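You operate a simulated robot arm through the tools that you are given. There is no shell and no other tool. Be economical: measure what you need, move in short steps, check, and stop when the job is done.

The job below is to be done with a simulated robot arm. You get a single attempt, and the scene is never put back.

## Task
Drain the filter bowl and set the air as the job card says.
Fine: open the air valve first; press reset last, so that the fault lamp is out.

Only the result counts: the job must be done as asked and must still hold three seconds after the hand-in. Knocking over, shifting, dropping, spilling or breaking anything else fails it.

## Robot
A 7-joint arm with a two-finger parallel gripper, fixed in place. Base frame: the origin is at the foot of the arm, x ahead of it, y to its left, z up. Units: m, degrees, N and s.
With the tool pointing down near the work surface it reaches from about 0.12 to 0.62 m from the base axis. Its first joint turns from -66.0 to 66.0 degrees. Payload 2.4 kg.
The TCP is the grasp point between the finger pads, 0.03 m short of the fingertips. In the tool frame z runs along the fingers and y along their closing line. Largest opening 0.094 m; finger width 0.028, thickness 0.01; the body of the gripper, 0.05 by 0.096 m, starts 0.055 m behind the TCP.
Orientation is that of the tool frame in the base frame, as a unit quaternion [w, x, y, z]. With the fingers straight down and closing along the base's y, the tool's x points along the base's -x, its y along +y and its z along -z.

## Interface
- The arm moves only by the tool apply_moves. Its argument "plan" is a list of rows, each a list of 3 entries, a list of its own where there are three numbers: the shift along the tool's x, y, z in units of 500 mm (1.0 is 500 mm), then the turn, a rotation vector about the tool's x, y, z in units of 180 degrees (1.0 is 180 degrees), then the gripper command, from -1 (shut) to 1 (fully open), values between in proportion. In form: [[[x, y, z], [rx, ry, rz], grip], ...]. A call has 1 to 20 rows; each row is the pose to reach, as a shift and turn from the pose commanded when the call began, along the tool's axes at that moment. A call with a number of a shift or a turn outside -1 to 1 is refused whole. A row lasts 0.2 s, in which the tool goes at most 0.05 m and 8.6 degrees; a call with a longer step from one row to the next is refused whole, and so is a gripper value outside its range. A pose out of reach is approached as far as the arm can. The call stops where the force on the tool passes 50 N (or 10 N more than at its start, if that is more) or the arm is blocked; 0.2 s more then pass. The fingers move at their own pace (about 0.153 m/s each) and stop on an object; they squeeze with about 20 N. The grip force told is the motor's: it shows also when the fingers shut on nothing. Time passes only in rows, and 0.2 s behind the last, so rows that repeat a pose let the fingers close. It gives the time, the measured TCP pose, the force on the tool (base axes), the opening and the grip force at its end, in the units of the frame above (readings bear some noise).
- Cameras (640 x 400 px; columns grow to the right, rows downward): "scene" is fixed at [0.0367, 0.4655, 1.4612]; the picture's right is [-0.80, -0.60, 0.00], its down [-0.25, 0.33, -0.91] and it looks along [0.54, -0.73, -0.42] (base axes); focal length 352 px, centre (320, 200). "wrist" rides on the gripper at [0.076, 0.014, -0.102] in the tool frame; the picture's right is [-0.18, 0.98, 0.00], its down [-0.75, -0.14, -0.64] and it looks along [-0.63, -0.12, 0.77] (tool axes); focal length 243 px, centre (320, 200). There is no depth. A picture from a camera that has moved, and an enlarged one, comes with that camera's place and axes in the base frame and with its lens.
- snapshot(camera): a new picture of that camera. The clock stands still meanwhile.
- inspect(camera, box): a new picture of the part [left, top, right, bottom] of that camera's present view, enlarged. The clock stands still meanwhile.
- hand_in(): hands the job in; it is judged then, once.

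Go step by step. Nothing tells you positions but the pictures and the camera data: compare them with the known pose of the tool, close in by small moves and look again before you grip or let go. The budget is 120 turns and 84 pictures, counting those below and the enlarged ones. Unless the task says otherwise, let go and move clear before handing in, and close with one line.

The tools are called after "Call:" as a command line: name --argument value ..., lists and objects as JSON in quotes. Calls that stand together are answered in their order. apply_moves: Moves the arm, as the interface text tells. Its arguments: {"type":"object","properties":{"plan":{"type":"array","items":{"type":"array"}}},"required":["plan"]} The other tools are called the same way: snapshot (camera) takes a picture; inspect (camera, box) takes an enlarged picture of a part of a camera's view; hand_in () hands the job in.

At the start:

```text
clock: 0.0
ee_pos: [0.3128, 0.0601, 1.3008]
tcp_rot: [0.0, 0.0, 1.0, 0.0]
ft_force: [0.3, -0.1, 0.3]
gripper_width: 0.0941
finger_force: 0.1
```

scene: 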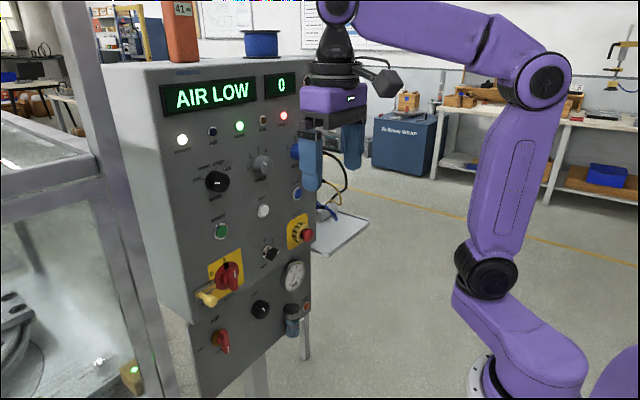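
wrist: 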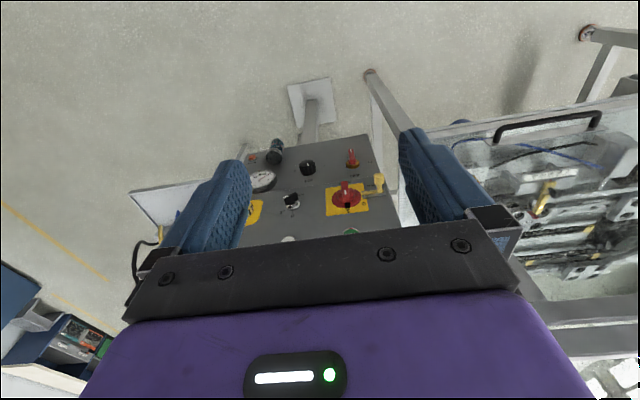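

I see a control panel with displays, knobs, a gauge and a filter bowl at the lower right. I'll enlarge parts of the scene to read the labels and find the job card.

Call:
inspect --camera "scene" --box '[180, 230, 340, 380]'

Call:
inspect --camera "scene" --box '[150, 60, 330, 240]'

Call:
inspect --camera "scene" --box '[180, 0, 380, 60]'

Call:
inspect --camera "wrist" --box '[230, 120, 410, 250]'

```text
2.67 times, centred on (260, 305) of scene
camera zoom: at [0.0367, 0.4655, 1.4612], right [-0.8, -0.6, 0.0], down [-0.25, 0.33, -0.91], along [0.54, -0.73, -0.42], focal length 939 px, centre (480, -80)
```

zoom: 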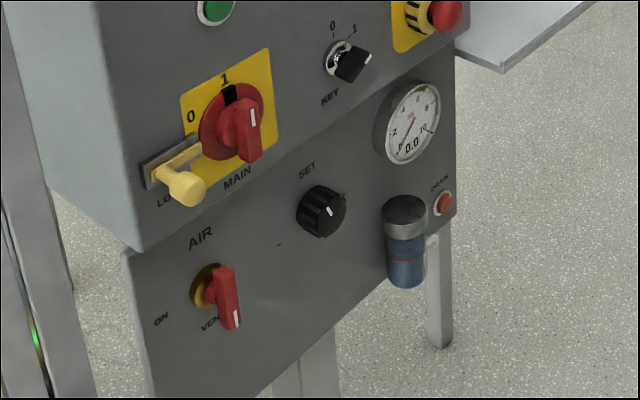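

```text
2.22 times, centred on (240, 150) of scene
camera zoom: at [0.0367, 0.4655, 1.4612], right [-0.8, -0.6, 0.0], down [-0.25, 0.33, -0.91], along [0.54, -0.73, -0.42], focal length 782 px, centre (498, 311)
```

zoom: 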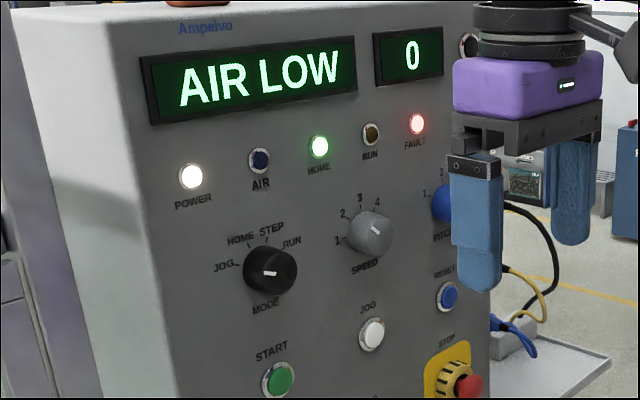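

```text
3.20 times, centred on (280, 30) of scene
camera zoom: at [0.0367, 0.4655, 1.4612], right [-0.8, -0.6, 0.0], down [-0.25, 0.33, -0.91], along [0.54, -0.73, -0.42], focal length 1126 px, centre (448, 744)
```

zoom: 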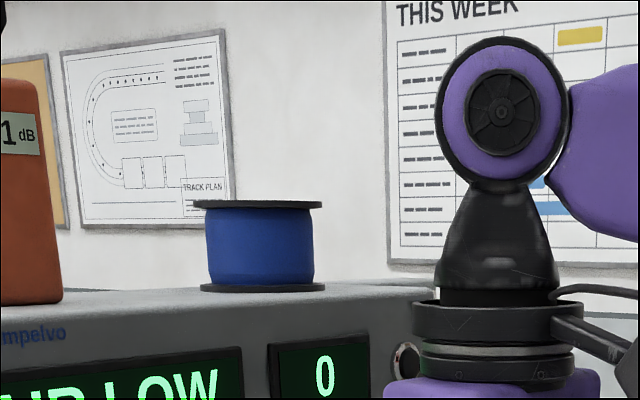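

```text
3.08 times, centred on (320, 185) of wrist
camera zoom: at [0.235, 0.076, 1.4039], right [0.18, 0.98, 0.0], down [0.75, -0.14, 0.64], along [0.63, -0.12, -0.77], focal length 746 px, centre (320, 246)
```

zoom: 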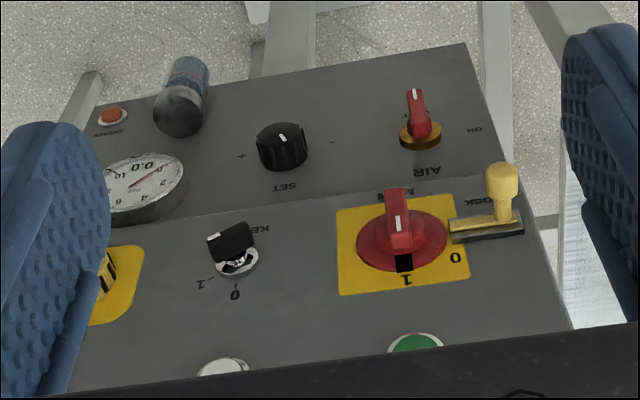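

The panel faces the robot (its face is near x≈0.6, and the air valve is at about (0.60, 0.10, 0.80)). The gripper hides the panel's upper right, so I'll back off and look for the job card.

Call:
apply_moves --plan '[[[0.08, 0, 0], [0, 0, 0], -1], [[0.16, 0, 0], [0, 0, 0], -1], [[0.24, 0, 0], [0, 0, 0], -1], [[0.24, 0, 0], [0, 0, 0], -1]]'

Call:
snapshot --camera "scene"

Call:
snapshot --camera "wrist"

```text
clock: 1.0
ee_pos: [0.1911, 0.0603, 1.2992]
tcp_rot: [0.0, 0.001, 1.0, -0.001]
ft_force: [0.7, 0.3, 0.4]
gripper_width: 0.0
finger_force: 20.2
```

```text
77 pictures are left
```

scene: 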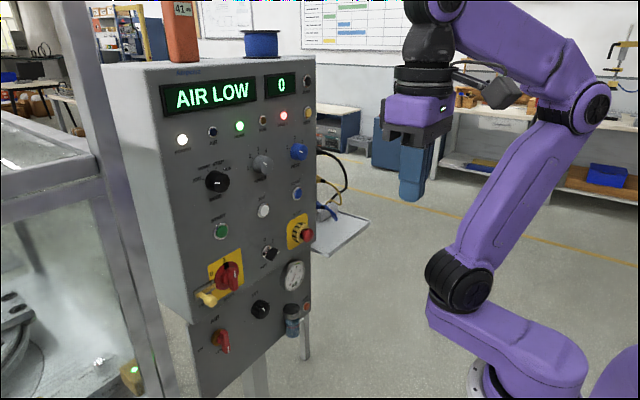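

```text
76 pictures are left
camera wrist: at [0.1134, 0.075, 1.4032], right [0.18, 0.98, 0.0], down [0.75, -0.14, 0.64], along [0.63, -0.12, -0.77], focal length 243 px, centre (320, 200)
```

wrist: 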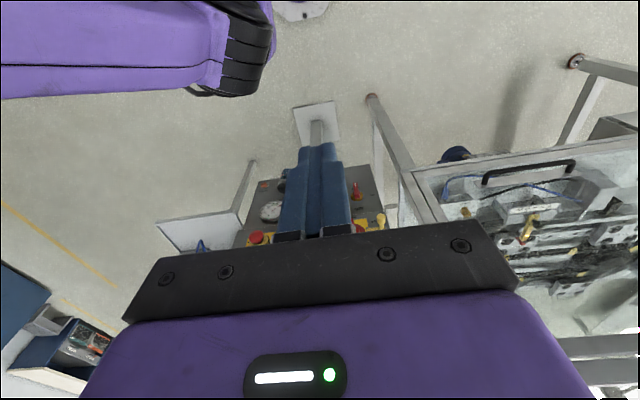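

The gripper is clear of the panel now. I'll enlarge the panel's right edge and the other areas where a card could be.

Call:
inspect --camera "scene" --box '[255, 60, 375, 260]'

Call:
inspect --camera "scene" --box '[0, 230, 180, 400]'

Call:
inspect --camera "scene" --box '[200, 0, 420, 60]'

```text
2.00 times, centred on (315, 160) of scene
camera zoom: at [0.0367, 0.4655, 1.4612], right [-0.8, -0.6, 0.0], down [-0.25, 0.33, -0.91], along [0.54, -0.73, -0.42], focal length 704 px, centre (330, 280)
```

zoom: 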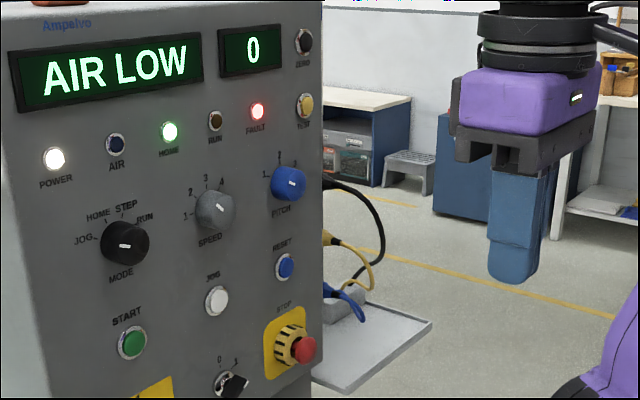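

```text
2.35 times, centred on (90, 315) of scene
camera zoom: at [0.0367, 0.4655, 1.4612], right [-0.8, -0.6, 0.0], down [-0.25, 0.33, -0.91], along [0.54, -0.73, -0.42], focal length 828 px, centre (861, -71)
```

zoom: 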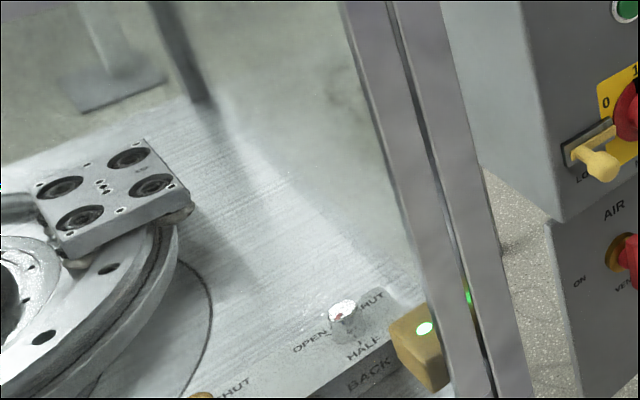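

```text
2.91 times, centred on (310, 30) of scene
camera zoom: at [0.0367, 0.4655, 1.4612], right [-0.8, -0.6, 0.0], down [-0.25, 0.33, -0.91], along [0.54, -0.73, -0.42], focal length 1024 px, centre (349, 694)
```

zoom: 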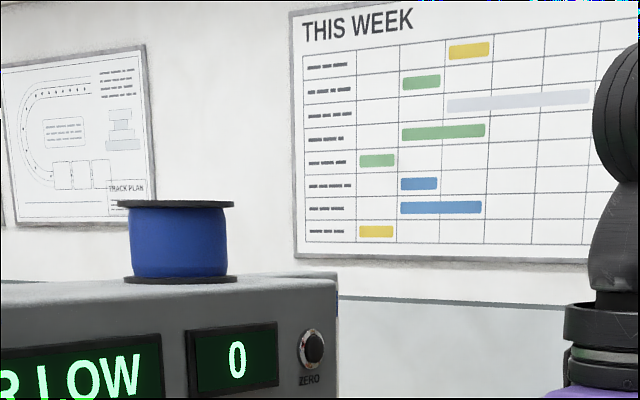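

No card is visible from this side; it may be on the panel's hidden right side, by the shelf. I'll swing the wrist camera round to the -y side, staying in front of the panel.

Call:
apply_moves --plan '[[[-0.026, -0.073, 0.008], [0, 0, -0.023], -1], [[-0.053, -0.147, 0.017], [0, 0, -0.046], -1], [[-0.08, -0.22, 0.025], [0, 0, -0.07], -1], [[-0.107, -0.293, 0.033], [0, 0, -0.093], -1], [[-0.133, -0.367, 0.042], [0, 0, -0.116], -1], [[-0.16, -0.44, 0.05], [0, 0, -0.139], -1], [[-0.187, -0.513, 0.058], [0, 0, -0.162], -1], [[-0.213, -0.587, 0.067], [0, 0, -0.185], -1], [[-0.24, -0.66, 0.075], [0, 0, -0.208], -1], [[-0.267, -0.733, 0.083], [0, 0, -0.232], -1], [[-0.293, -0.807, 0.092], [0, 0, -0.255], -1], [[-0.32, -0.88, 0.1], [0, 0, -0.278], -1], [[-0.32, -0.88, 0.1], [0, 0, -0.278], -1]]'

Call:
snapshot --camera "wrist"

```text
clock: 3.8
ee_pos: [0.3518, -0.3808, 1.2499]
tcp_rot: [0.0, -0.423, 0.906, -0.001]
ft_force: [0.0, 0.0, -0.6]
gripper_width: 0.0
finger_force: 19.7
```

```text
72 pictures are left
camera wrist: at [0.2906, -0.4291, 1.3536], right [-0.64, 0.77, 0.0], down [0.59, 0.49, 0.64], along [0.5, 0.41, -0.77], focal length 243 px, centre (320, 200)
```

wrist: 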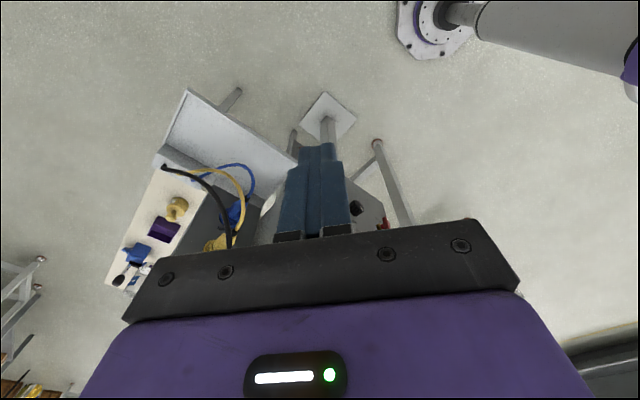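

The shelf holds a socket block with cables, and the panel's side is edge-on. I'll pitch the tool up so the camera looks at the panel's right side.

Call:
apply_moves --plan '[[[0, 0, 0], [0, -0.045, 0], 1], [[0, 0, 0], [0, -0.09, 0], 1], [[0, 0, 0], [0, -0.135, 0], 1], [[0, 0, 0], [0, -0.18, 0], 1], [[0, 0, 0], [0, -0.22, 0], 1], [[0, 0, 0], [0, -0.22, 0], 1]]'

Call:
snapshot --camera "wrist"

```text
clock: 5.2
ee_pos: [0.3523, -0.3795, 1.2507]
tcp_rot: [0.308, -0.397, 0.853, 0.143]
ft_force: [0.3, -0.4, -0.3]
gripper_width: 0.0941
finger_force: 0.0
```

```text
71 pictures are left
camera wrist: at [0.2601, -0.4646, 1.2818], right [-0.66, 0.74, 0.12], down [0.22, 0.04, 0.98], along [0.72, 0.67, -0.19], focal length 243 px, centre (320, 200)
```

wrist: 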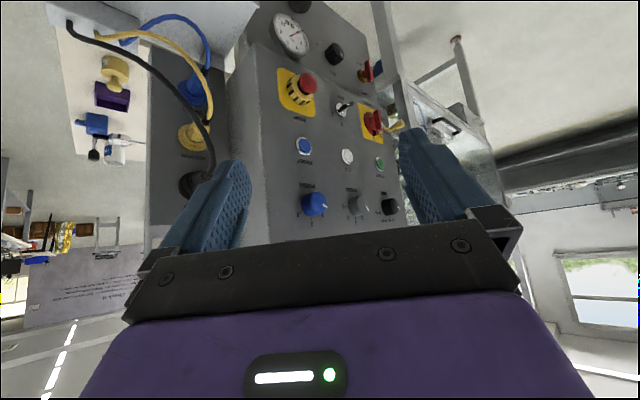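

The view now shows the panel, its right side with sockets, and a "Check list" text on the far wall. I'll enlarge both.

Call:
inspect --camera "wrist" --box '[10, 235, 170, 335]'

Call:
inspect --camera "wrist" --box '[50, 0, 260, 230]'

Call:
inspect --camera "wrist" --box '[230, 0, 420, 130]'

```text
4.00 times, centred on (90, 285) of wrist
camera zoom: at [0.2601, -0.4646, 1.2818], right [-0.66, 0.74, 0.12], down [0.22, 0.04, 0.98], along [0.72, 0.67, -0.19], focal length 970 px, centre (1240, -140)
```

zoom: 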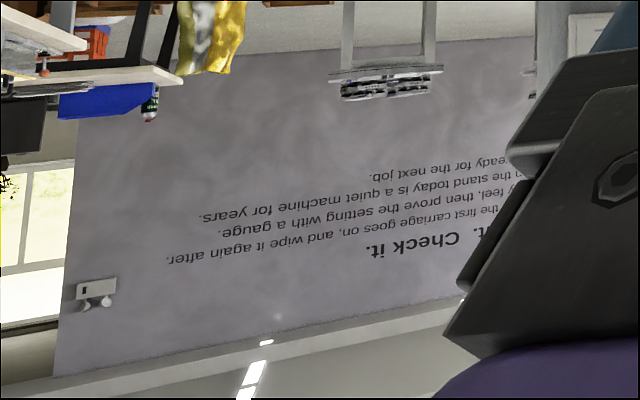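

```text
1.74 times, centred on (155, 115) of wrist
camera zoom: at [0.2601, -0.4646, 1.2818], right [-0.66, 0.74, 0.12], down [0.22, 0.04, 0.98], along [0.72, 0.67, -0.19], focal length 422 px, centre (607, 348)
```

zoom: 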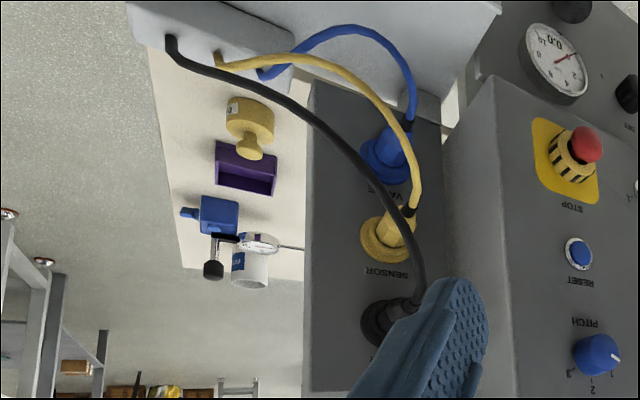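

```text
3.08 times, centred on (325, 65) of wrist
camera zoom: at [0.2601, -0.4646, 1.2818], right [-0.66, 0.74, 0.12], down [0.22, 0.04, 0.98], along [0.72, 0.67, -0.19], focal length 746 px, centre (305, 615)
```

zoom: 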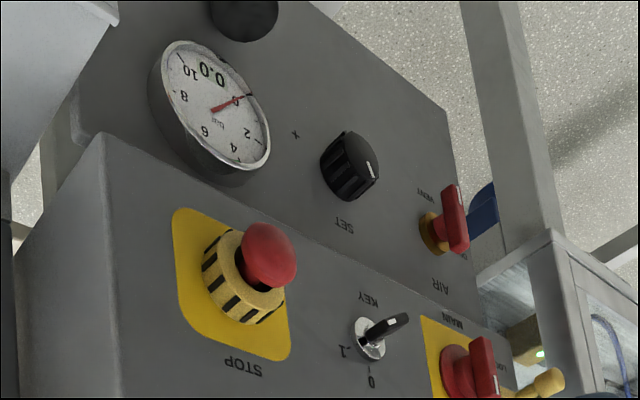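

No job card there, only wall decoration and the socket block. I'll check the machine at the right of this view and the right side of the scene picture.

Call:
inspect --camera "wrist" --box '[390, 0, 640, 230]'

Call:
inspect --camera "scene" --box '[340, 40, 640, 240]'

Call:
inspect --camera "scene" --box '[0, 0, 200, 120]'

```text
1.74 times, centred on (515, 115) of wrist
camera zoom: at [0.2601, -0.4646, 1.2818], right [-0.66, 0.74, 0.12], down [0.22, 0.04, 0.98], along [0.72, 0.67, -0.19], focal length 422 px, centre (-19, 348)
```

zoom: 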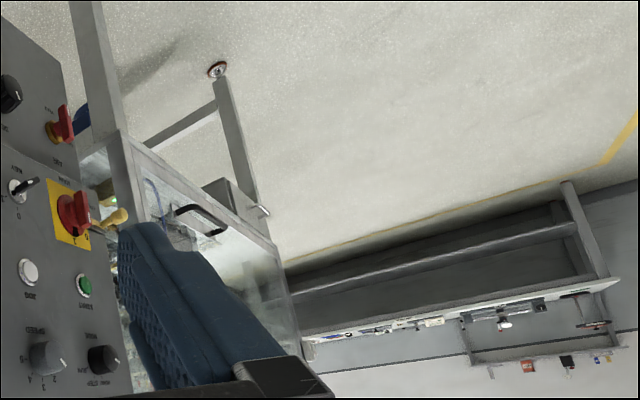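

```text
2.00 times, centred on (490, 140) of scene
camera zoom: at [0.0367, 0.4655, 1.4612], right [-0.8, -0.6, 0.0], down [-0.25, 0.33, -0.91], along [0.54, -0.73, -0.42], focal length 704 px, centre (-20, 320)
```

zoom: 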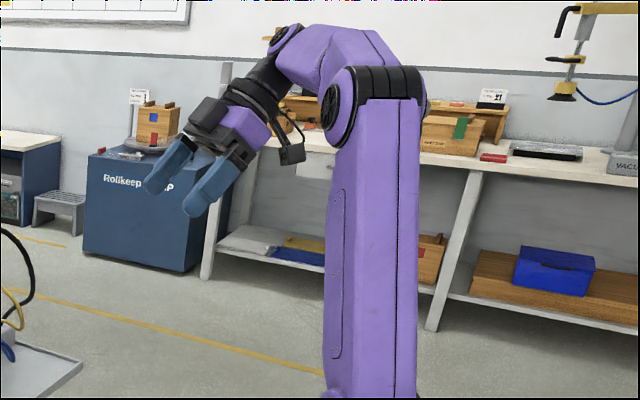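

```text
3.20 times, centred on (100, 60) of scene
camera zoom: at [0.0367, 0.4655, 1.4612], right [-0.8, -0.6, 0.0], down [-0.25, 0.33, -0.91], along [0.54, -0.73, -0.42], focal length 1126 px, centre (1024, 648)
```

zoom: 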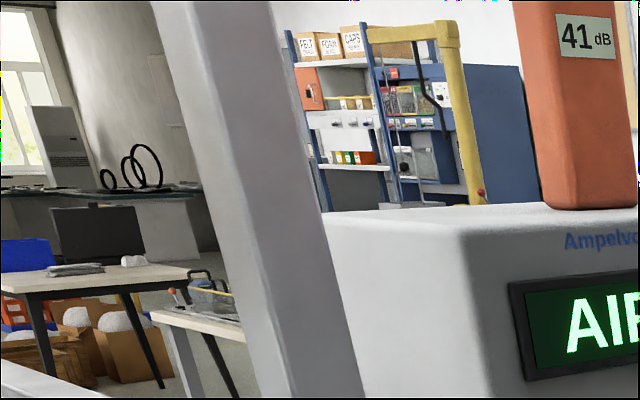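

Still no card. Next I'll swing toward the centre and look to the +y side and further left.

Call:
apply_moves --plan '[[[-0.041, 0.064, 0.022], [-0.016, 0, -0.019], 1], [[-0.082, 0.128, 0.043], [-0.032, 0, -0.038], 1], [[-0.124, 0.193, 0.065], [-0.048, 0, -0.057], 1], [[-0.165, 0.257, 0.086], [-0.064, 0, -0.076], 1], [[-0.206, 0.321, 0.108], [-0.08, 0, -0.095], 1], [[-0.247, 0.385, 0.13], [-0.096, 0, -0.114], 1], [[-0.288, 0.449, 0.151], [-0.112, 0, -0.133], 1], [[-0.33, 0.514, 0.173], [-0.128, 0, -0.152], 1], [[-0.371, 0.578, 0.194], [-0.144, 0, -0.171], 1], [[-0.412, 0.642, 0.216], [-0.161, 0, -0.19], 1], [[-0.412, 0.642, 0.216], [-0.161, 0, -0.19], 1]]'

Call:
snapshot --camera "wrist"

```text
clock: 7.6
ee_pos: [0.2511, 0.0023, 1.2991]
tcp_rot: [-0.226, 0.692, -0.637, -0.254]
ft_force: [0.6, 0.9, -0.1]
gripper_width: 0.0936
finger_force: 0.1
```

```text
64 pictures are left
camera wrist: at [0.2464, -0.1225, 1.3301], right [-0.99, 0.06, 0.13], down [0.14, 0.18, 0.97], along [0.03, 0.98, -0.19], focal length 243 px, centre (320, 200)
```

wrist: 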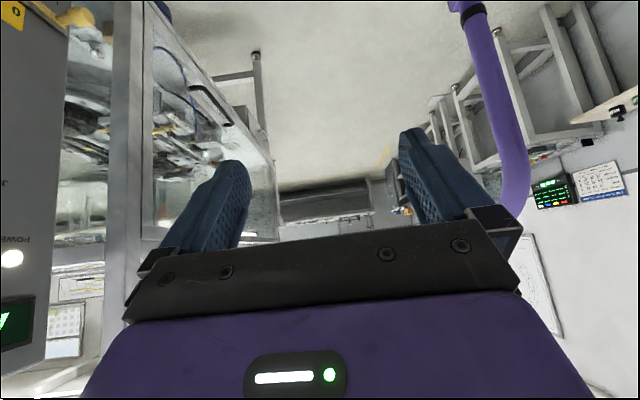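

A dark display and a white sheet hang on a wall at the right of this view. I'll enlarge them.

Call:
inspect --camera "wrist" --box '[520, 150, 640, 225]'

Call:
inspect --camera "wrist" --box '[30, 250, 130, 380]'

```text
5.33 times, centred on (580, 188) of wrist
camera zoom: at [0.2464, -0.1225, 1.3301], right [-0.99, 0.06, 0.13], down [0.14, 0.18, 0.97], along [0.03, 0.98, -0.19], focal length 1294 px, centre (-1067, 267)
```

zoom: 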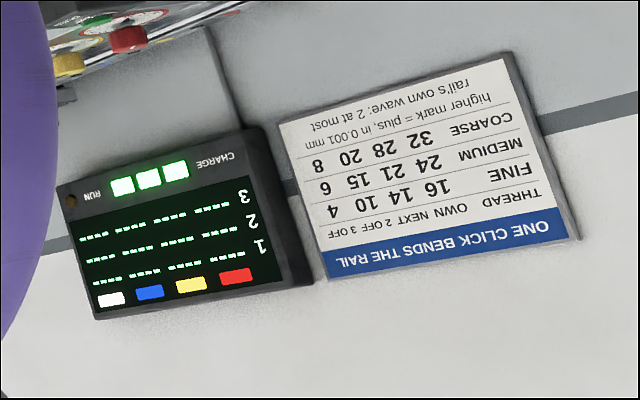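

```text
3.08 times, centred on (80, 315) of wrist
camera zoom: at [0.2464, -0.1225, 1.3301], right [-0.99, 0.06, 0.13], down [0.14, 0.18, 0.97], along [0.03, 0.98, -0.19], focal length 746 px, centre (1058, -154)
```

zoom: 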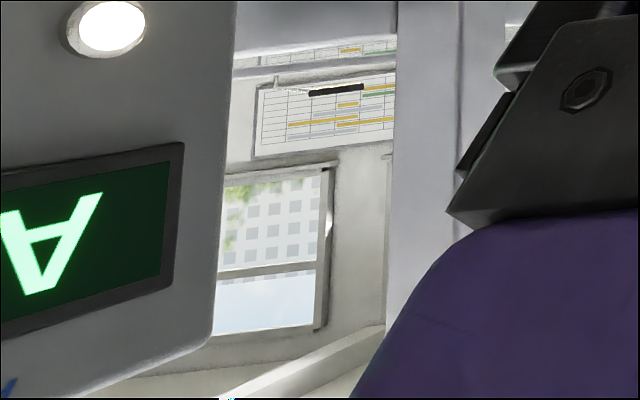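

That card is for another job ("one click bends the rail"), so there may be more cards on the walls behind the robot. I'll turn further that way.

Call:
apply_moves --plan '[[[-0.036, -0.003, 0.009], [-0.027, 0, -0.032], 1], [[-0.072, -0.006, 0.017], [-0.054, 0, -0.064], 1], [[-0.108, -0.009, 0.026], [-0.08, 0, -0.096], 1], [[-0.144, -0.012, 0.035], [-0.107, 0, -0.128], 1], [[-0.18, -0.015, 0.043], [-0.134, 0, -0.16], 1], [[-0.217, -0.017, 0.052], [-0.161, 0, -0.192], 1], [[-0.217, -0.017, 0.052], [-0.161, 0, -0.192], 1]]'

Call:
snapshot --camera "wrist"

```text
clock: 9.2
ee_pos: [0.247, 0.1107, 1.3464]
tcp_rot: [-0.115, 0.882, -0.323, -0.324]
ft_force: [0.6, -0.1, -0.1]
gripper_width: 0.094
finger_force: 0.0
out of reach, approached as far as the arm can: row 6, 7
```

```text
61 pictures are left
camera wrist: at [0.3322, 0.0197, 1.376], right [-0.74, -0.66, 0.13], down [-0.03, 0.22, 0.98], along [-0.67, 0.72, -0.18], focal length 243 px, centre (320, 200)
```

wrist: 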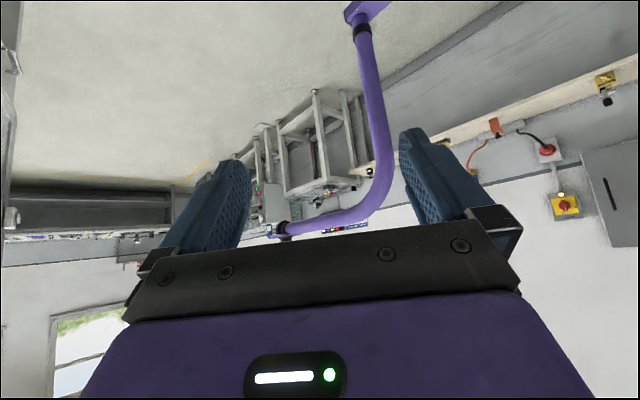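

This direction shows no card. A blue edge at the panel's top right back looks like the header of such a card, so I'll go back to the -y side, higher, and look at the upper part of the right face.

Call:
apply_moves --plan '[[[0.037, 0.051, -0.049], [0.018, 0, 0.021], 1], [[0.075, 0.101, -0.097], [0.036, 0, 0.043], 1], [[0.112, 0.152, -0.146], [0.054, 0, 0.064], 1], [[0.15, 0.203, -0.195], [0.071, 0, 0.085], 1], [[0.187, 0.253, -0.244], [0.089, 0, 0.106], 1], [[0.224, 0.304, -0.292], [0.107, 0, 0.128], 1], [[0.262, 0.355, -0.341], [0.125, 0, 0.149], 1], [[0.299, 0.405, -0.39], [0.143, 0, 0.17], 1], [[0.337, 0.456, -0.439], [0.161, 0, 0.191], 1], [[0.374, 0.507, -0.487], [0.179, 0, 0.213], 1], [[0.411, 0.557, -0.536], [0.197, 0, 0.234], 1], [[0.449, 0.608, -0.585], [0.214, 0, 0.255], 1], [[0.486, 0.659, -0.634], [0.232, 0, 0.276], 1], [[0.524, 0.709, -0.682], [0.25, 0, 0.298], 1], [[0.561, 0.76, -0.731], [0.268, 0, 0.319], 1], [[0.561, 0.76, -0.731], [0.268, 0, 0.319], 1]]'

Call:
snapshot --camera "wrist"

```text
clock: 12.6
ee_pos: [0.3217, -0.2845, 1.3175]
tcp_rot: [0.285, -0.503, 0.795, 0.183]
ft_force: [0.3, -0.2, 0.0]
gripper_width: 0.0941
finger_force: 0.1
out of reach, approached as far as the arm can: row 1, 2, 3, 4, 5, 6, 7, 8, 9, 10, 11, 12, 13, 14, 15, 16
```

```text
60 pictures are left
camera wrist: at [0.2555, -0.3902, 1.3488], right [-0.83, 0.55, 0.12], down [0.2, 0.09, 0.97], along [0.52, 0.83, -0.19], focal length 243 px, centre (320, 200)
```

wrist: 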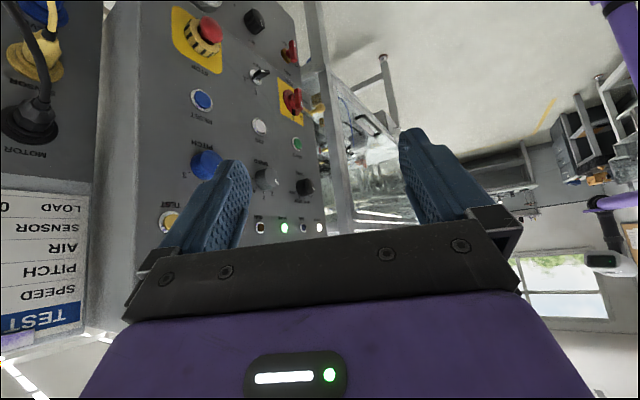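

The card ("TEST ... SPEED / PITCH / AIR / SENSOR / LOAD") is on the panel's right side. I'll yaw to bring it into full view.

Call:
apply_moves --plan '[[[0, 0, 0], [0.027, 0, 0.032], 1], [[0, 0, 0], [0.054, 0, 0.064], 1], [[0, 0, 0], [0.08, 0, 0.096], 1], [[0, 0, 0], [0.107, 0, 0.128], 1], [[0, 0, 0], [0.107, 0, 0.128], 1]]'

Call:
snapshot --camera "wrist"

```text
clock: 13.8
ee_pos: [0.3234, -0.2838, 1.3142]
tcp_rot: [0.322, -0.281, 0.898, 0.101]
ft_force: [-0.9, 0.0, 0.0]
gripper_width: 0.094
finger_force: 0.1
```

```text
59 pictures are left
camera wrist: at [0.2117, -0.3418, 1.3464], right [-0.44, 0.89, 0.12], down [0.22, -0.02, 0.97], along [0.87, 0.46, -0.19], focal length 243 px, centre (320, 200)
```

wrist: 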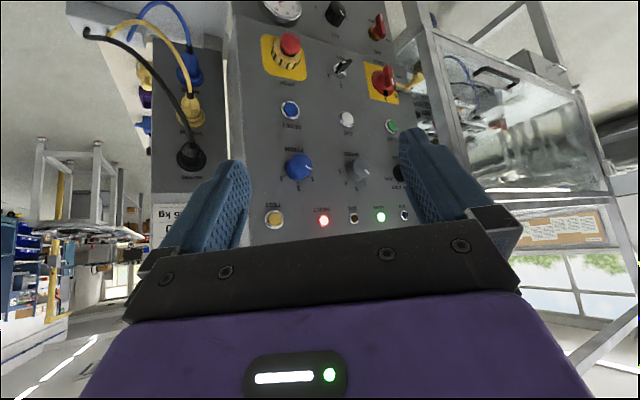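

A finger hides the card now. I'll shift to -y, yaw partway back and pitch up a little.

Call:
apply_moves --plan '[[[0.023, -0.043, -0.019], [-0.014, -0.016, -0.017], 1], [[0.046, -0.085, -0.038], [-0.028, -0.032, -0.034], 1], [[0.068, -0.128, -0.058], [-0.043, -0.048, -0.051], 1], [[0.091, -0.17, -0.077], [-0.057, -0.064, -0.068], 1], [[0.114, -0.213, -0.096], [-0.071, -0.08, -0.085], 1], [[0.114, -0.213, -0.096], [-0.071, -0.08, -0.085], 1]]'

Call:
snapshot --camera "wrist"

```text
clock: 15.2
ee_pos: [0.3327, -0.3895, 1.2863]
tcp_rot: [0.41, -0.418, 0.788, 0.191]
ft_force: [0.6, 0.7, -0.3]
gripper_width: 0.0938
finger_force: 0.1
out of reach, approached as far as the arm can: row 4, 5, 6
```

```text
58 pictures are left
camera wrist: at [0.2454, -0.4838, 1.2866], right [-0.74, 0.66, 0.11], down [0.04, -0.12, 0.99], along [0.67, 0.74, 0.06], focal length 243 px, centre (320, 200)
```

wrist: 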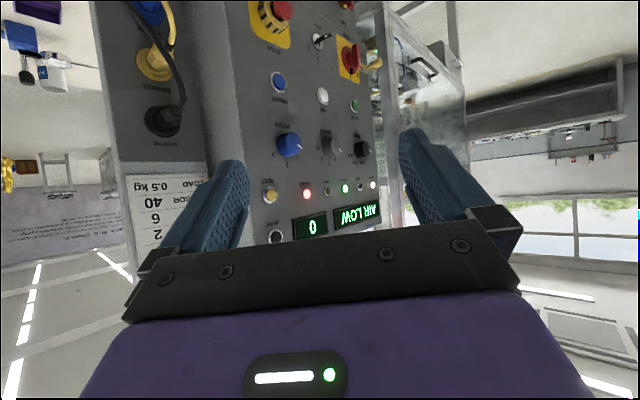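

The card's values (0.5 kg, 40, 6, 2…) are partly visible. I'll shut the fingers to uncover it and enlarge.

Call:
apply_moves --plan '[[[0, 0, 0], [0, 0, 0], -1], [[0, 0, 0], [0, 0, 0], -1], [[0, 0, 0], [0, 0, 0], -1]]'

Call:
inspect --camera "wrist" --box '[100, 150, 260, 270]'

```text
clock: 16.0
ee_pos: [0.3313, -0.3886, 1.2875]
tcp_rot: [0.409, -0.417, 0.789, 0.19]
ft_force: [0.3, -0.1, 0.2]
gripper_width: 0.0
finger_force: 20.4
```

```text
3.33 times, centred on (180, 210) of wrist
camera zoom: at [0.2452, -0.4837, 1.2868], right [-0.74, 0.66, 0.11], down [0.04, -0.12, 0.99], along [0.67, 0.74, 0.06], focal length 809 px, centre (787, 167)
```

zoom: 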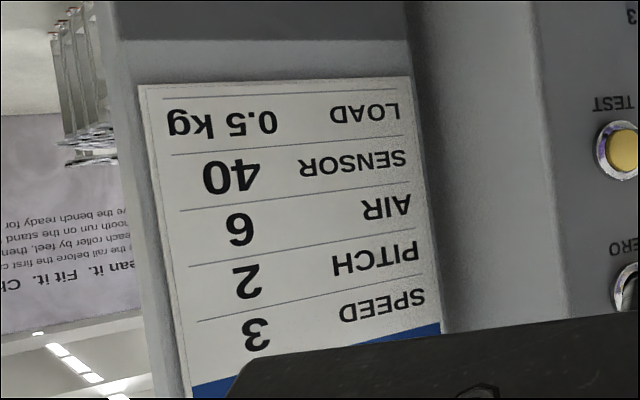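

The job card reads AIR 6 (gauge 0–10 bar). From triangulation the air valve is at about (0.60, 0.10, 0.80), the SET knob at (0.60, -0.03, 0.80) and DRAIN at (0.60, -0.22, 0.69). Next I'll move to a horizontal tool pose facing the panel.

Call:
apply_moves --plan '[[[0.0, 0.043, 0.072], [0.022, -0.014, 0.008], -1], [[0.001, 0.086, 0.144], [0.044, -0.028, 0.017], -1], [[0.001, 0.129, 0.216], [0.066, -0.042, 0.025], -1], [[0.001, 0.172, 0.287], [0.089, -0.056, 0.033], -1], [[0.002, 0.215, 0.359], [0.111, -0.069, 0.041], -1], [[0.002, 0.258, 0.431], [0.133, -0.083, 0.05], -1], [[0.002, 0.3, 0.503], [0.155, -0.097, 0.058], -1], [[0.003, 0.343, 0.575], [0.177, -0.111, 0.066], -1], [[0.003, 0.386, 0.647], [0.199, -0.125, 0.075], -1], [[0.003, 0.429, 0.718], [0.222, -0.139, 0.083], -1], [[0.004, 0.472, 0.79], [0.244, -0.153, 0.091], -1], [[0.004, 0.515, 0.862], [0.266, -0.167, 0.099], -1], [[0.004, 0.558, 0.934], [0.288, -0.1805, 0.1077], -1], [[0.004, 0.558, 0.934], [0.288, -0.1805, 0.1077], -1]]'

Call:
snapshot --camera "wrist"

Call:
snapshot --camera "scene"

```text
clock: 19.0
ee_pos: [0.407, -0.0323, 1.1155]
tcp_rot: [0.707, 0.001, 0.708, 0.003]
ft_force: [-0.6, 0.3, -0.7]
gripper_width: 0.0001
finger_force: 19.8
out of reach, approached as far as the arm can: row 6, 10, 11, 12, 13, 14
```

```text
56 pictures are left
camera wrist: at [0.3039, -0.0176, 1.0406], right [0.0, 0.98, 0.19], down [-0.64, -0.15, 0.75], along [0.77, -0.12, 0.63], focal length 243 px, centre (320, 200)
```

wrist: 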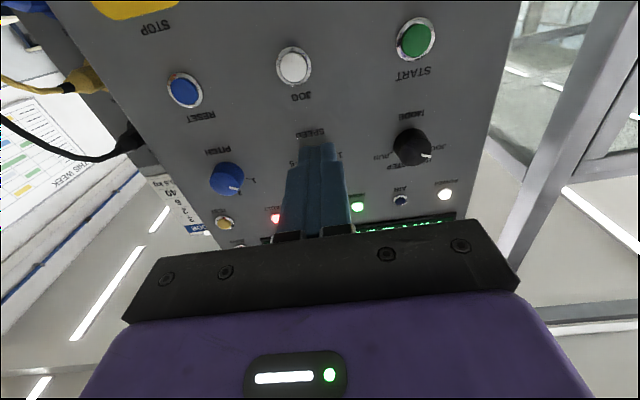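

```text
55 pictures are left
```

scene: 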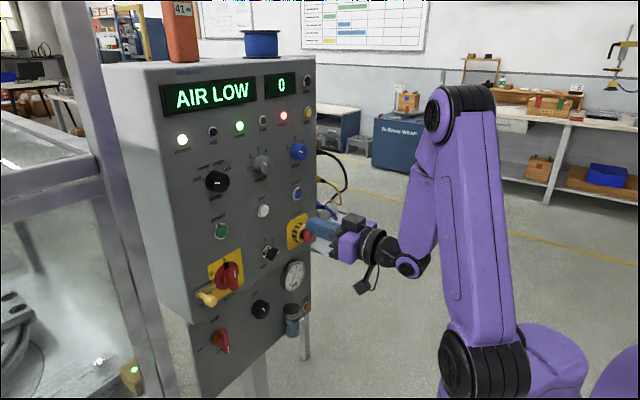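

The tool is horizontal in front of the panel at (0.41, -0.03, 1.12). I'll go down in front of the air valve, keeping the distance.

Call:
apply_moves --plan '[[[0.0725, 0.033, 0], [0, 0, 0], -0.2], [[0.145, 0.066, 0], [0, 0, 0], -0.2], [[0.2175, 0.099, 0], [0, 0, 0], -0.2], [[0.29, 0.132, 0], [0, 0, 0], -0.2], [[0.3625, 0.165, 0], [0, 0, 0], -0.2], [[0.435, 0.198, 0], [0, 0, 0], -0.2], [[0.5075, 0.231, 0], [0, 0, 0], -0.2], [[0.58, 0.264, 0], [0, 0, 0], -0.2], [[0.58, 0.264, 0], [0, 0, 0], -0.2]]'

Call:
snapshot --camera "wrist"

Call:
inspect --camera "scene" --box '[180, 230, 340, 400]'

```text
clock: 21.0
ee_pos: [0.4976, 0.066, 0.8296]
tcp_rot: [0.702, 0.061, 0.705, 0.082]
ft_force: [-0.8, -0.7, 0.8]
gripper_width: 0.0379
finger_force: 0.0
out of reach, approached as far as the arm can: row 1, 2, 3, 4, 5, 6, 7, 8, 9
```

```text
54 pictures are left
camera wrist: at [0.3931, 0.0932, 0.7584], right [-0.03, 0.93, 0.38], down [-0.63, -0.31, 0.71], along [0.77, -0.22, 0.59], focal length 243 px, centre (320, 200)
```

wrist: 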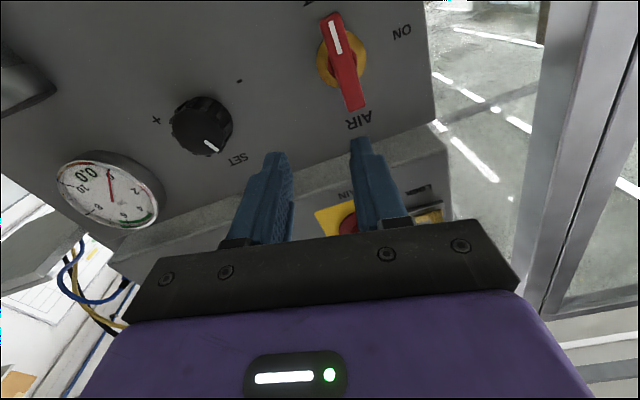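

```text
2.35 times, centred on (260, 315) of scene
camera zoom: at [0.0366, 0.4655, 1.4612], right [-0.8, -0.6, 0.0], down [-0.25, 0.33, -0.91], along [0.54, -0.73, -0.42], focal length 828 px, centre (461, -71)
```

zoom: 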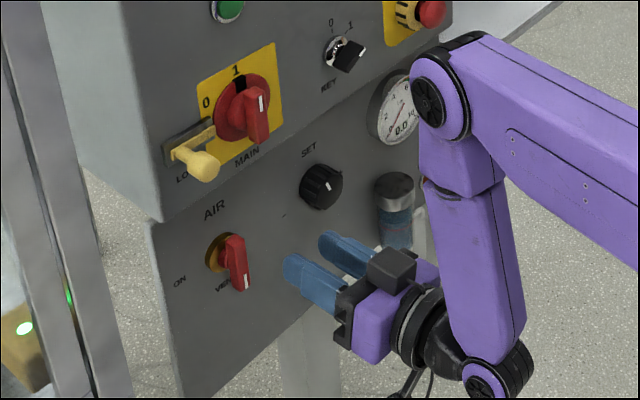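

The air handle is a straight bar centred on its hub at about (0.61, 0.10, 0.80), pointing down to VENT. The tool drifted 12° in roll, so I'll square it up at (0.52, 0.10, 0.80) in front of the handle.

Call:
apply_moves --plan '[[[0.024, 0.018, 0.016], [0.003, 0, -0.022], 0], [[0.047, 0.035, 0.031], [0.006, -0.001, -0.043], 0], [[0.071, 0.053, 0.047], [0.0095, -0.0013, -0.0648], 0], [[0.071, 0.053, 0.047], [0.0095, -0.0013, -0.0648], 0]]'

Call:
snapshot --camera "wrist"

Call:
inspect --camera "scene" --box '[180, 230, 340, 400]'

```text
clock: 22.0
ee_pos: [0.5201, 0.0589, 0.8014]
tcp_rot: [0.704, 0.053, 0.704, 0.072]
ft_force: [-0.5, -1.0, -0.4]
gripper_width: 0.0471
finger_force: 0.0
out of reach, approached as far as the arm can: row 1, 2, 3, 4
```

```text
52 pictures are left
camera wrist: at [0.4166, 0.0826, 0.7301], right [-0.03, 0.94, 0.35], down [-0.64, -0.29, 0.72], along [0.77, -0.21, 0.6], focal length 243 px, centre (320, 200)
```

wrist: 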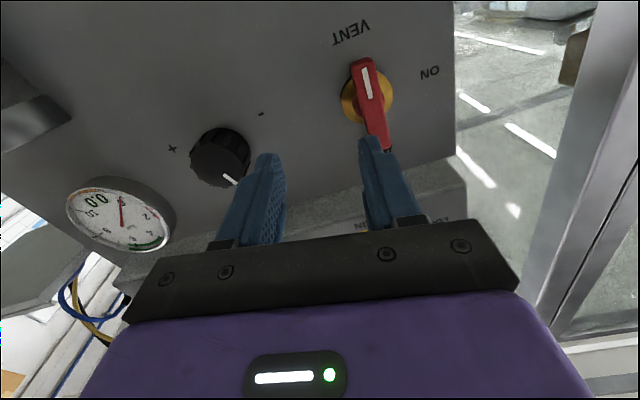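

```text
2.35 times, centred on (260, 315) of scene
camera zoom: at [0.0367, 0.4655, 1.4612], right [-0.8, -0.6, 0.0], down [-0.25, 0.33, -0.91], along [0.54, -0.73, -0.42], focal length 828 px, centre (461, -71)
```

zoom: 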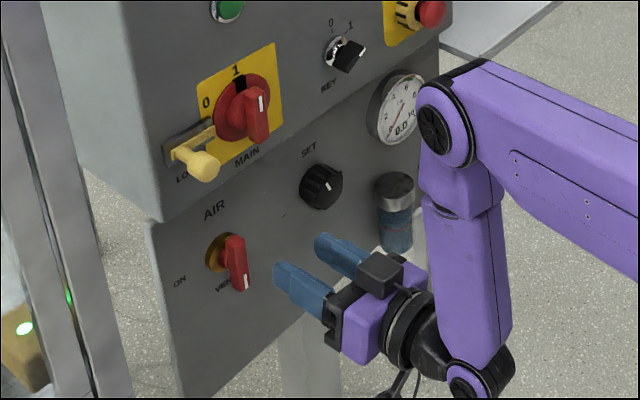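

A joint limit blocks this posture because the elbow has drifted sideways. I'll go back to the initial tool-down posture to reset the arm, then approach afresh.

Call:
apply_moves --plan '[[[0, 0.002, -0.07], [0.002, 0.02, -0.001], 0], [[0, 0.003, -0.14], [0.004, 0.04, -0.003], 0], [[0, 0.005, -0.2], [0.006, 0.06, -0.004], 0], [[-0.074, 0.019, -0.218], [0.01, 0.096, -0.007], 0], [[-0.148, 0.033, -0.235], [0.014, 0.133, -0.01], 0], [[-0.221, 0.047, -0.253], [0.017, 0.169, -0.013], 0], [[-0.295, 0.061, -0.27], [0.021, 0.206, -0.015], 0], [[-0.369, 0.075, -0.288], [0.025, 0.242, -0.018], 0], [[-0.443, 0.089, -0.306], [0.029, 0.279, -0.021], 0], [[-0.516, 0.102, -0.323], [0.032, 0.315, -0.024], 0], [[-0.59, 0.116, -0.341], [0.036, 0.352, -0.027], 0], [[-0.664, 0.13, -0.358], [0.04, 0.388, -0.03], 0], [[-0.738, 0.144, -0.376], [0.044, 0.425, -0.032], 0], [[-0.811, 0.158, -0.393], [0.047, 0.461, -0.035], 0], [[-0.885, 0.172, -0.411], [0.051, 0.498, -0.038], 0], [[-0.885, 0.172, -0.411], [0.051, 0.498, -0.038], 0]]'

Call:
snapshot --camera "scene"

```text
clock: 25.4
ee_pos: [0.312, 0.0556, 1.2499]
tcp_rot: [0.002, 0.0, 1.0, -0.002]
ft_force: [-0.2, 0.0, 1.0]
gripper_width: 0.047
finger_force: 0.2
out of reach, approached as far as the arm can: row 1, 2, 3, 4, 5, 6, 7, 8, 9
```

```text
50 pictures are left
```

scene: 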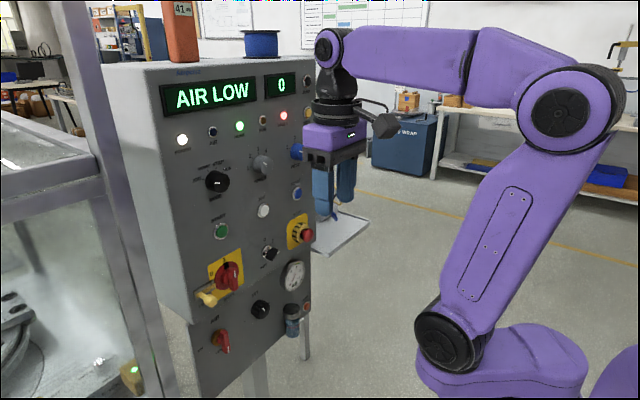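

The arm is back near its initial posture with the elbow up. I'll go down at x≈0.44 while pitching to 60°, and check reach before going fully horizontal.

Call:
apply_moves --plan '[[[-0.028, 0.009, 0.056], [0, -0.037, 0], 0], [[-0.056, 0.018, 0.111], [0, -0.074, 0], 0], [[-0.085, 0.027, 0.167], [0, -0.111, 0], 0], [[-0.113, 0.036, 0.222], [0, -0.148, 0], 0], [[-0.141, 0.044, 0.278], [0, -0.185, 0], 0], [[-0.169, 0.053, 0.333], [0, -0.222, 0], 0], [[-0.198, 0.062, 0.389], [0, -0.259, 0], 0], [[-0.226, 0.071, 0.444], [0, -0.296, 0], 0], [[-0.254, 0.08, 0.5], [0, -0.333, 0], 0], [[-0.254, 0.08, 0.5], [0, -0.333, 0], 0]]'

Call:
snapshot --camera "scene"

```text
clock: 27.6
ee_pos: [0.4417, 0.0956, 0.9996]
tcp_rot: [0.501, 0.0, 0.865, -0.002]
ft_force: [-0.7, -0.4, -0.2]
gripper_width: 0.0469
finger_force: 0.0
out of reach, approached as far as the arm can: row 6
```

```text
49 pictures are left
```

scene: 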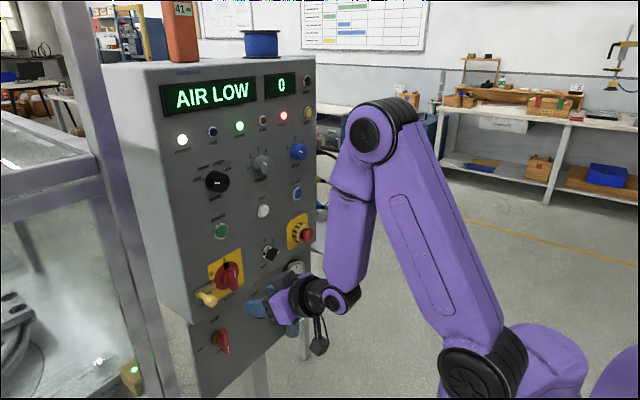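

Reached exactly at 60° pitch. Now I'll go on to horizontal in front of the valve.

Call:
apply_moves --plan '[[[0.048, 0.002, 0.05], [0, -0.028, 0], 0], [[0.096, 0.003, 0.1], [0, -0.056, 0], 0], [[0.144, 0.005, 0.15], [0, -0.083, 0], 0], [[0.192, 0.007, 0.2], [0, -0.111, 0], 0], [[0.24, 0.008, 0.25], [0, -0.139, 0], 0], [[0.288, 0.01, 0.3], [0, -0.167, 0], 0], [[0.288, 0.01, 0.3], [0, -0.167, 0], 0]]'

Call:
snapshot --camera "scene"

Call:
snapshot --camera "wrist"

```text
clock: 29.2
ee_pos: [0.4992, 0.1007, 0.8031]
tcp_rot: [0.709, -0.001, 0.706, -0.001]
ft_force: [0.3, -0.4, -0.1]
gripper_width: 0.047
finger_force: 0.1
```

```text
48 pictures are left
```

scene: 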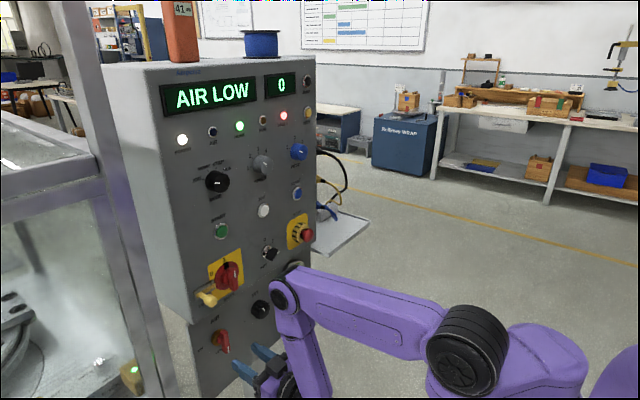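

```text
47 pictures are left
camera wrist: at [0.3951, 0.1162, 0.7281], right [0.0, 0.98, 0.18], down [-0.64, -0.14, 0.75], along [0.76, -0.12, 0.63], focal length 243 px, centre (320, 200)
```

wrist: 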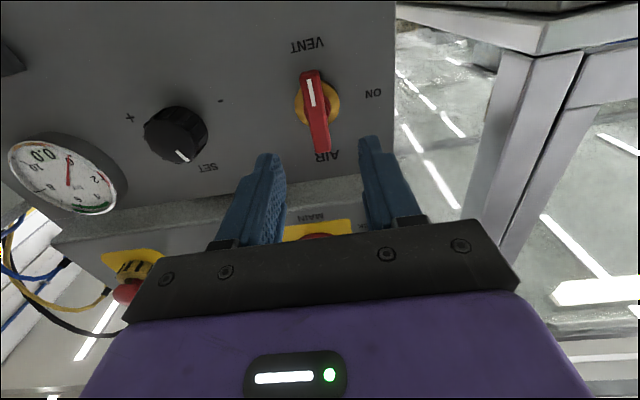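

The pose is exact and the handle is centred between the fingers. I'll advance so the fingertips straddle the handle at x≈0.598 and close.

Call:
apply_moves --plan '[[[0, 0, 0.045], [0, 0, 0], 0], [[0, 0, 0.09], [0, 0, 0], 0], [[0, 0, 0.138], [0, 0, 0], 0], [[0, 0, 0.138], [0, 0, 0], -1], [[0, 0, 0.138], [0, 0, 0], -1], [[0, 0, 0.138], [0, 0, 0], -1]]'

Call:
snapshot --camera "wrist"

```text
clock: 30.6
ee_pos: [0.5699, 0.0996, 0.802]
tcp_rot: [0.708, 0.002, 0.706, -0.004]
ft_force: [-10.2, -16.8, 4.2]
gripper_width: 0.0235
finger_force: 44.6
```

```text
46 pictures are left
camera wrist: at [0.4663, 0.1154, 0.7269], right [0.01, 0.98, 0.18], down [-0.64, -0.13, 0.75], along [0.76, -0.12, 0.63], focal length 243 px, centre (320, 200)
```

wrist: 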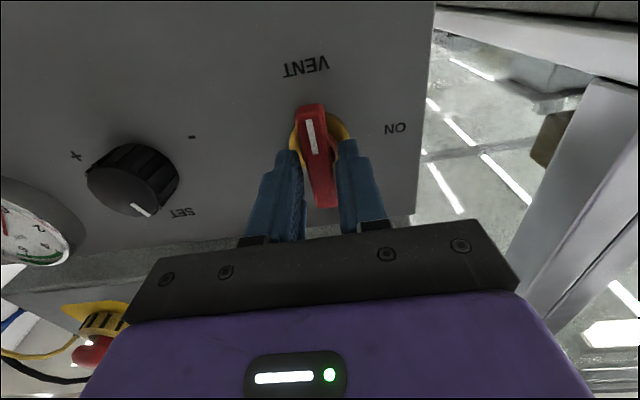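

The handle is gripped (opening 23 mm) with slight side force. I'll ease the tool 2 mm to -y and turn clockwise 45°, then check.

Call:
apply_moves --plan '[[[0, -0.004, 0], [0, 0, 0], -1], [[0, -0.004, 0], [0, 0, 0.042], -1], [[0, -0.004, 0], [0, 0, 0.083], -1], [[0, -0.004, 0], [0, 0, 0.125], -1], [[0, -0.004, 0], [0, 0, 0.167], -1], [[0, -0.004, 0], [0, 0, 0.208], -1], [[0, -0.004, 0], [0, 0, 0.25], -1], [[0, -0.004, 0], [0, 0, 0.25], -1]]'

Call:
snapshot --camera "wrist"

```text
clock: 32.4
ee_pos: [0.5687, 0.0992, 0.8023]
tcp_rot: [0.653, 0.273, 0.654, 0.269]
ft_force: [25.3, -15.3, -14.6]
gripper_width: 0.0151
finger_force: 44.8
```

```text
45 pictures are left
camera wrist: at [0.4647, 0.1633, 0.7589], right [0.0, 0.56, 0.83], down [-0.64, -0.63, 0.43], along [0.77, -0.53, 0.36], focal length 243 px, centre (320, 200)
```

wrist: 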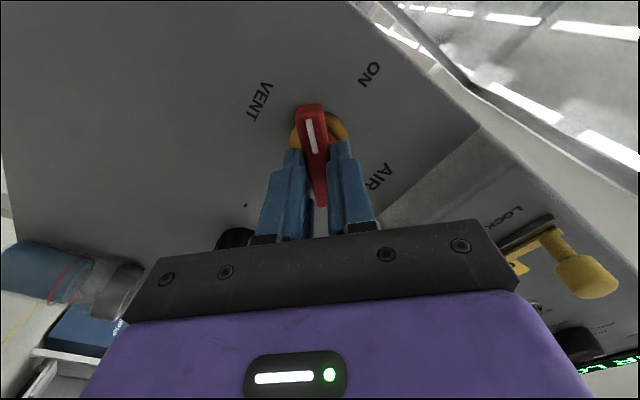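

The handle has turned 45° with the gripper. I'll continue to 90°.

Call:
apply_moves --plan '[[[0, 0, 0], [0, 0, 0.042], -1], [[0, 0, 0], [0, 0, 0.083], -1], [[0, 0, 0], [0, 0, 0.125], -1], [[0, 0, 0], [0, 0, 0.167], -1], [[0, 0, 0], [0, 0, 0.208], -1], [[0, 0, 0], [0, 0, 0.255], -1], [[0, 0, 0], [0, 0, 0.255], -1]]'

Call:
snapshot --camera "wrist"

Call:
snapshot --camera "scene"

```text
clock: 34.0
ee_pos: [0.5675, 0.0989, 0.8007]
tcp_rot: [0.496, 0.506, 0.497, 0.501]
ft_force: [17.4, -17.0, -22.7]
gripper_width: 0.0148
finger_force: 44.6
```

```text
44 pictures are left
camera wrist: at [0.4647, 0.175, 0.8172], right [0.01, -0.2, 0.98], down [-0.65, -0.75, -0.15], along [0.76, -0.63, -0.13], focal length 243 px, centre (320, 200)
```

wrist: 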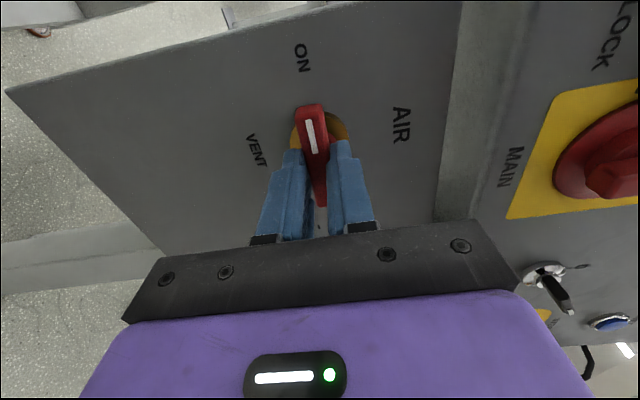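

```text
43 pictures are left
```

scene: 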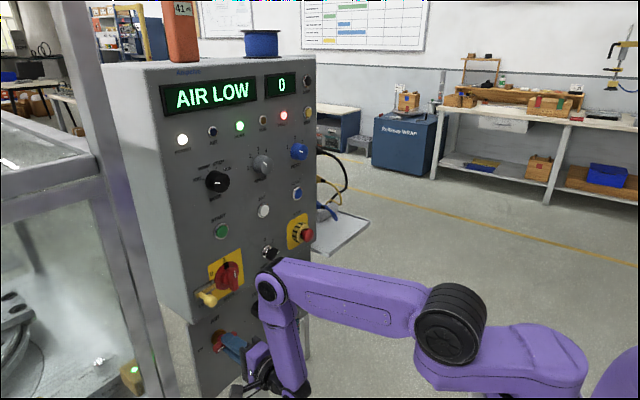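

The handle points at ON. I'll release, back off, roll the wrist back, and shift over in front of the SET knob.

Call:
apply_moves --plan '[[[0, 0, 0], [0, 0, 0], 0.1], [[0, 0, 0], [0, 0, 0], 0.1], [[0, 0, -0.07], [0, 0, 0], 0.1], [[0, 0, -0.14], [0, 0, 0], 0.1], [[-0.023, 0, -0.14], [0, 0, -0.045], 0.1], [[-0.046, 0, -0.14], [0, 0, -0.09], 0.1], [[-0.07, 0, -0.14], [0, 0, -0.135], 0.1], [[-0.093, 0, -0.14], [0, 0, -0.18], 0.1], [[-0.116, 0, -0.14], [0, 0, -0.225], 0.1], [[-0.14, 0, -0.14], [0, 0, -0.27], 0.1], [[-0.163, 0, -0.14], [0, 0, -0.315], 0.1], [[-0.186, 0, -0.14], [0, 0, -0.36], 0.1], [[-0.21, 0, -0.14], [0, 0, -0.405], 0.1], [[-0.233, 0, -0.14], [0, 0, -0.45], 0.3], [[-0.256, 0, -0.14], [0, 0, -0.5], 0.3], [[-0.256, 0, -0.14], [0, 0, -0.5], 0.3]]'

Call:
snapshot --camera "wrist"

Call:
snapshot --camera "scene"

```text
refused: row 15 steps farther than a row can; nothing moved
```

```text
42 pictures are left
camera wrist: at [0.4647, 0.175, 0.8172], right [0.01, -0.2, 0.98], down [-0.65, -0.75, -0.15], along [0.76, -0.63, -0.13], focal length 243 px, centre (320, 200)
```

wrist: 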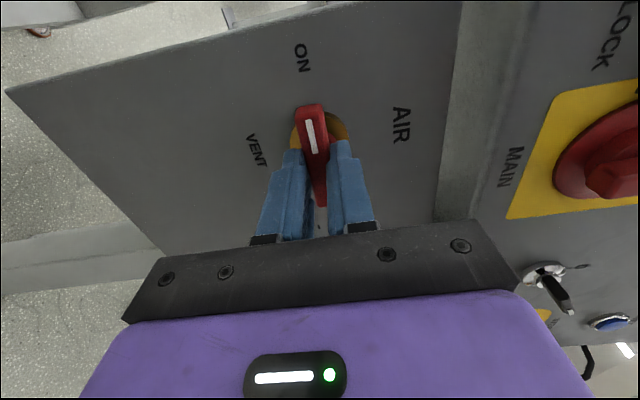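

```text
41 pictures are left
```

scene: 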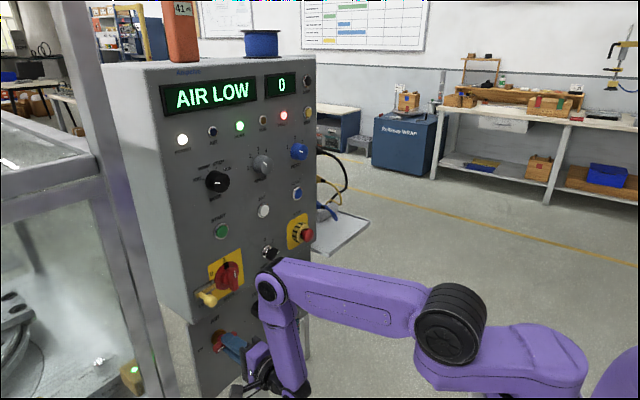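

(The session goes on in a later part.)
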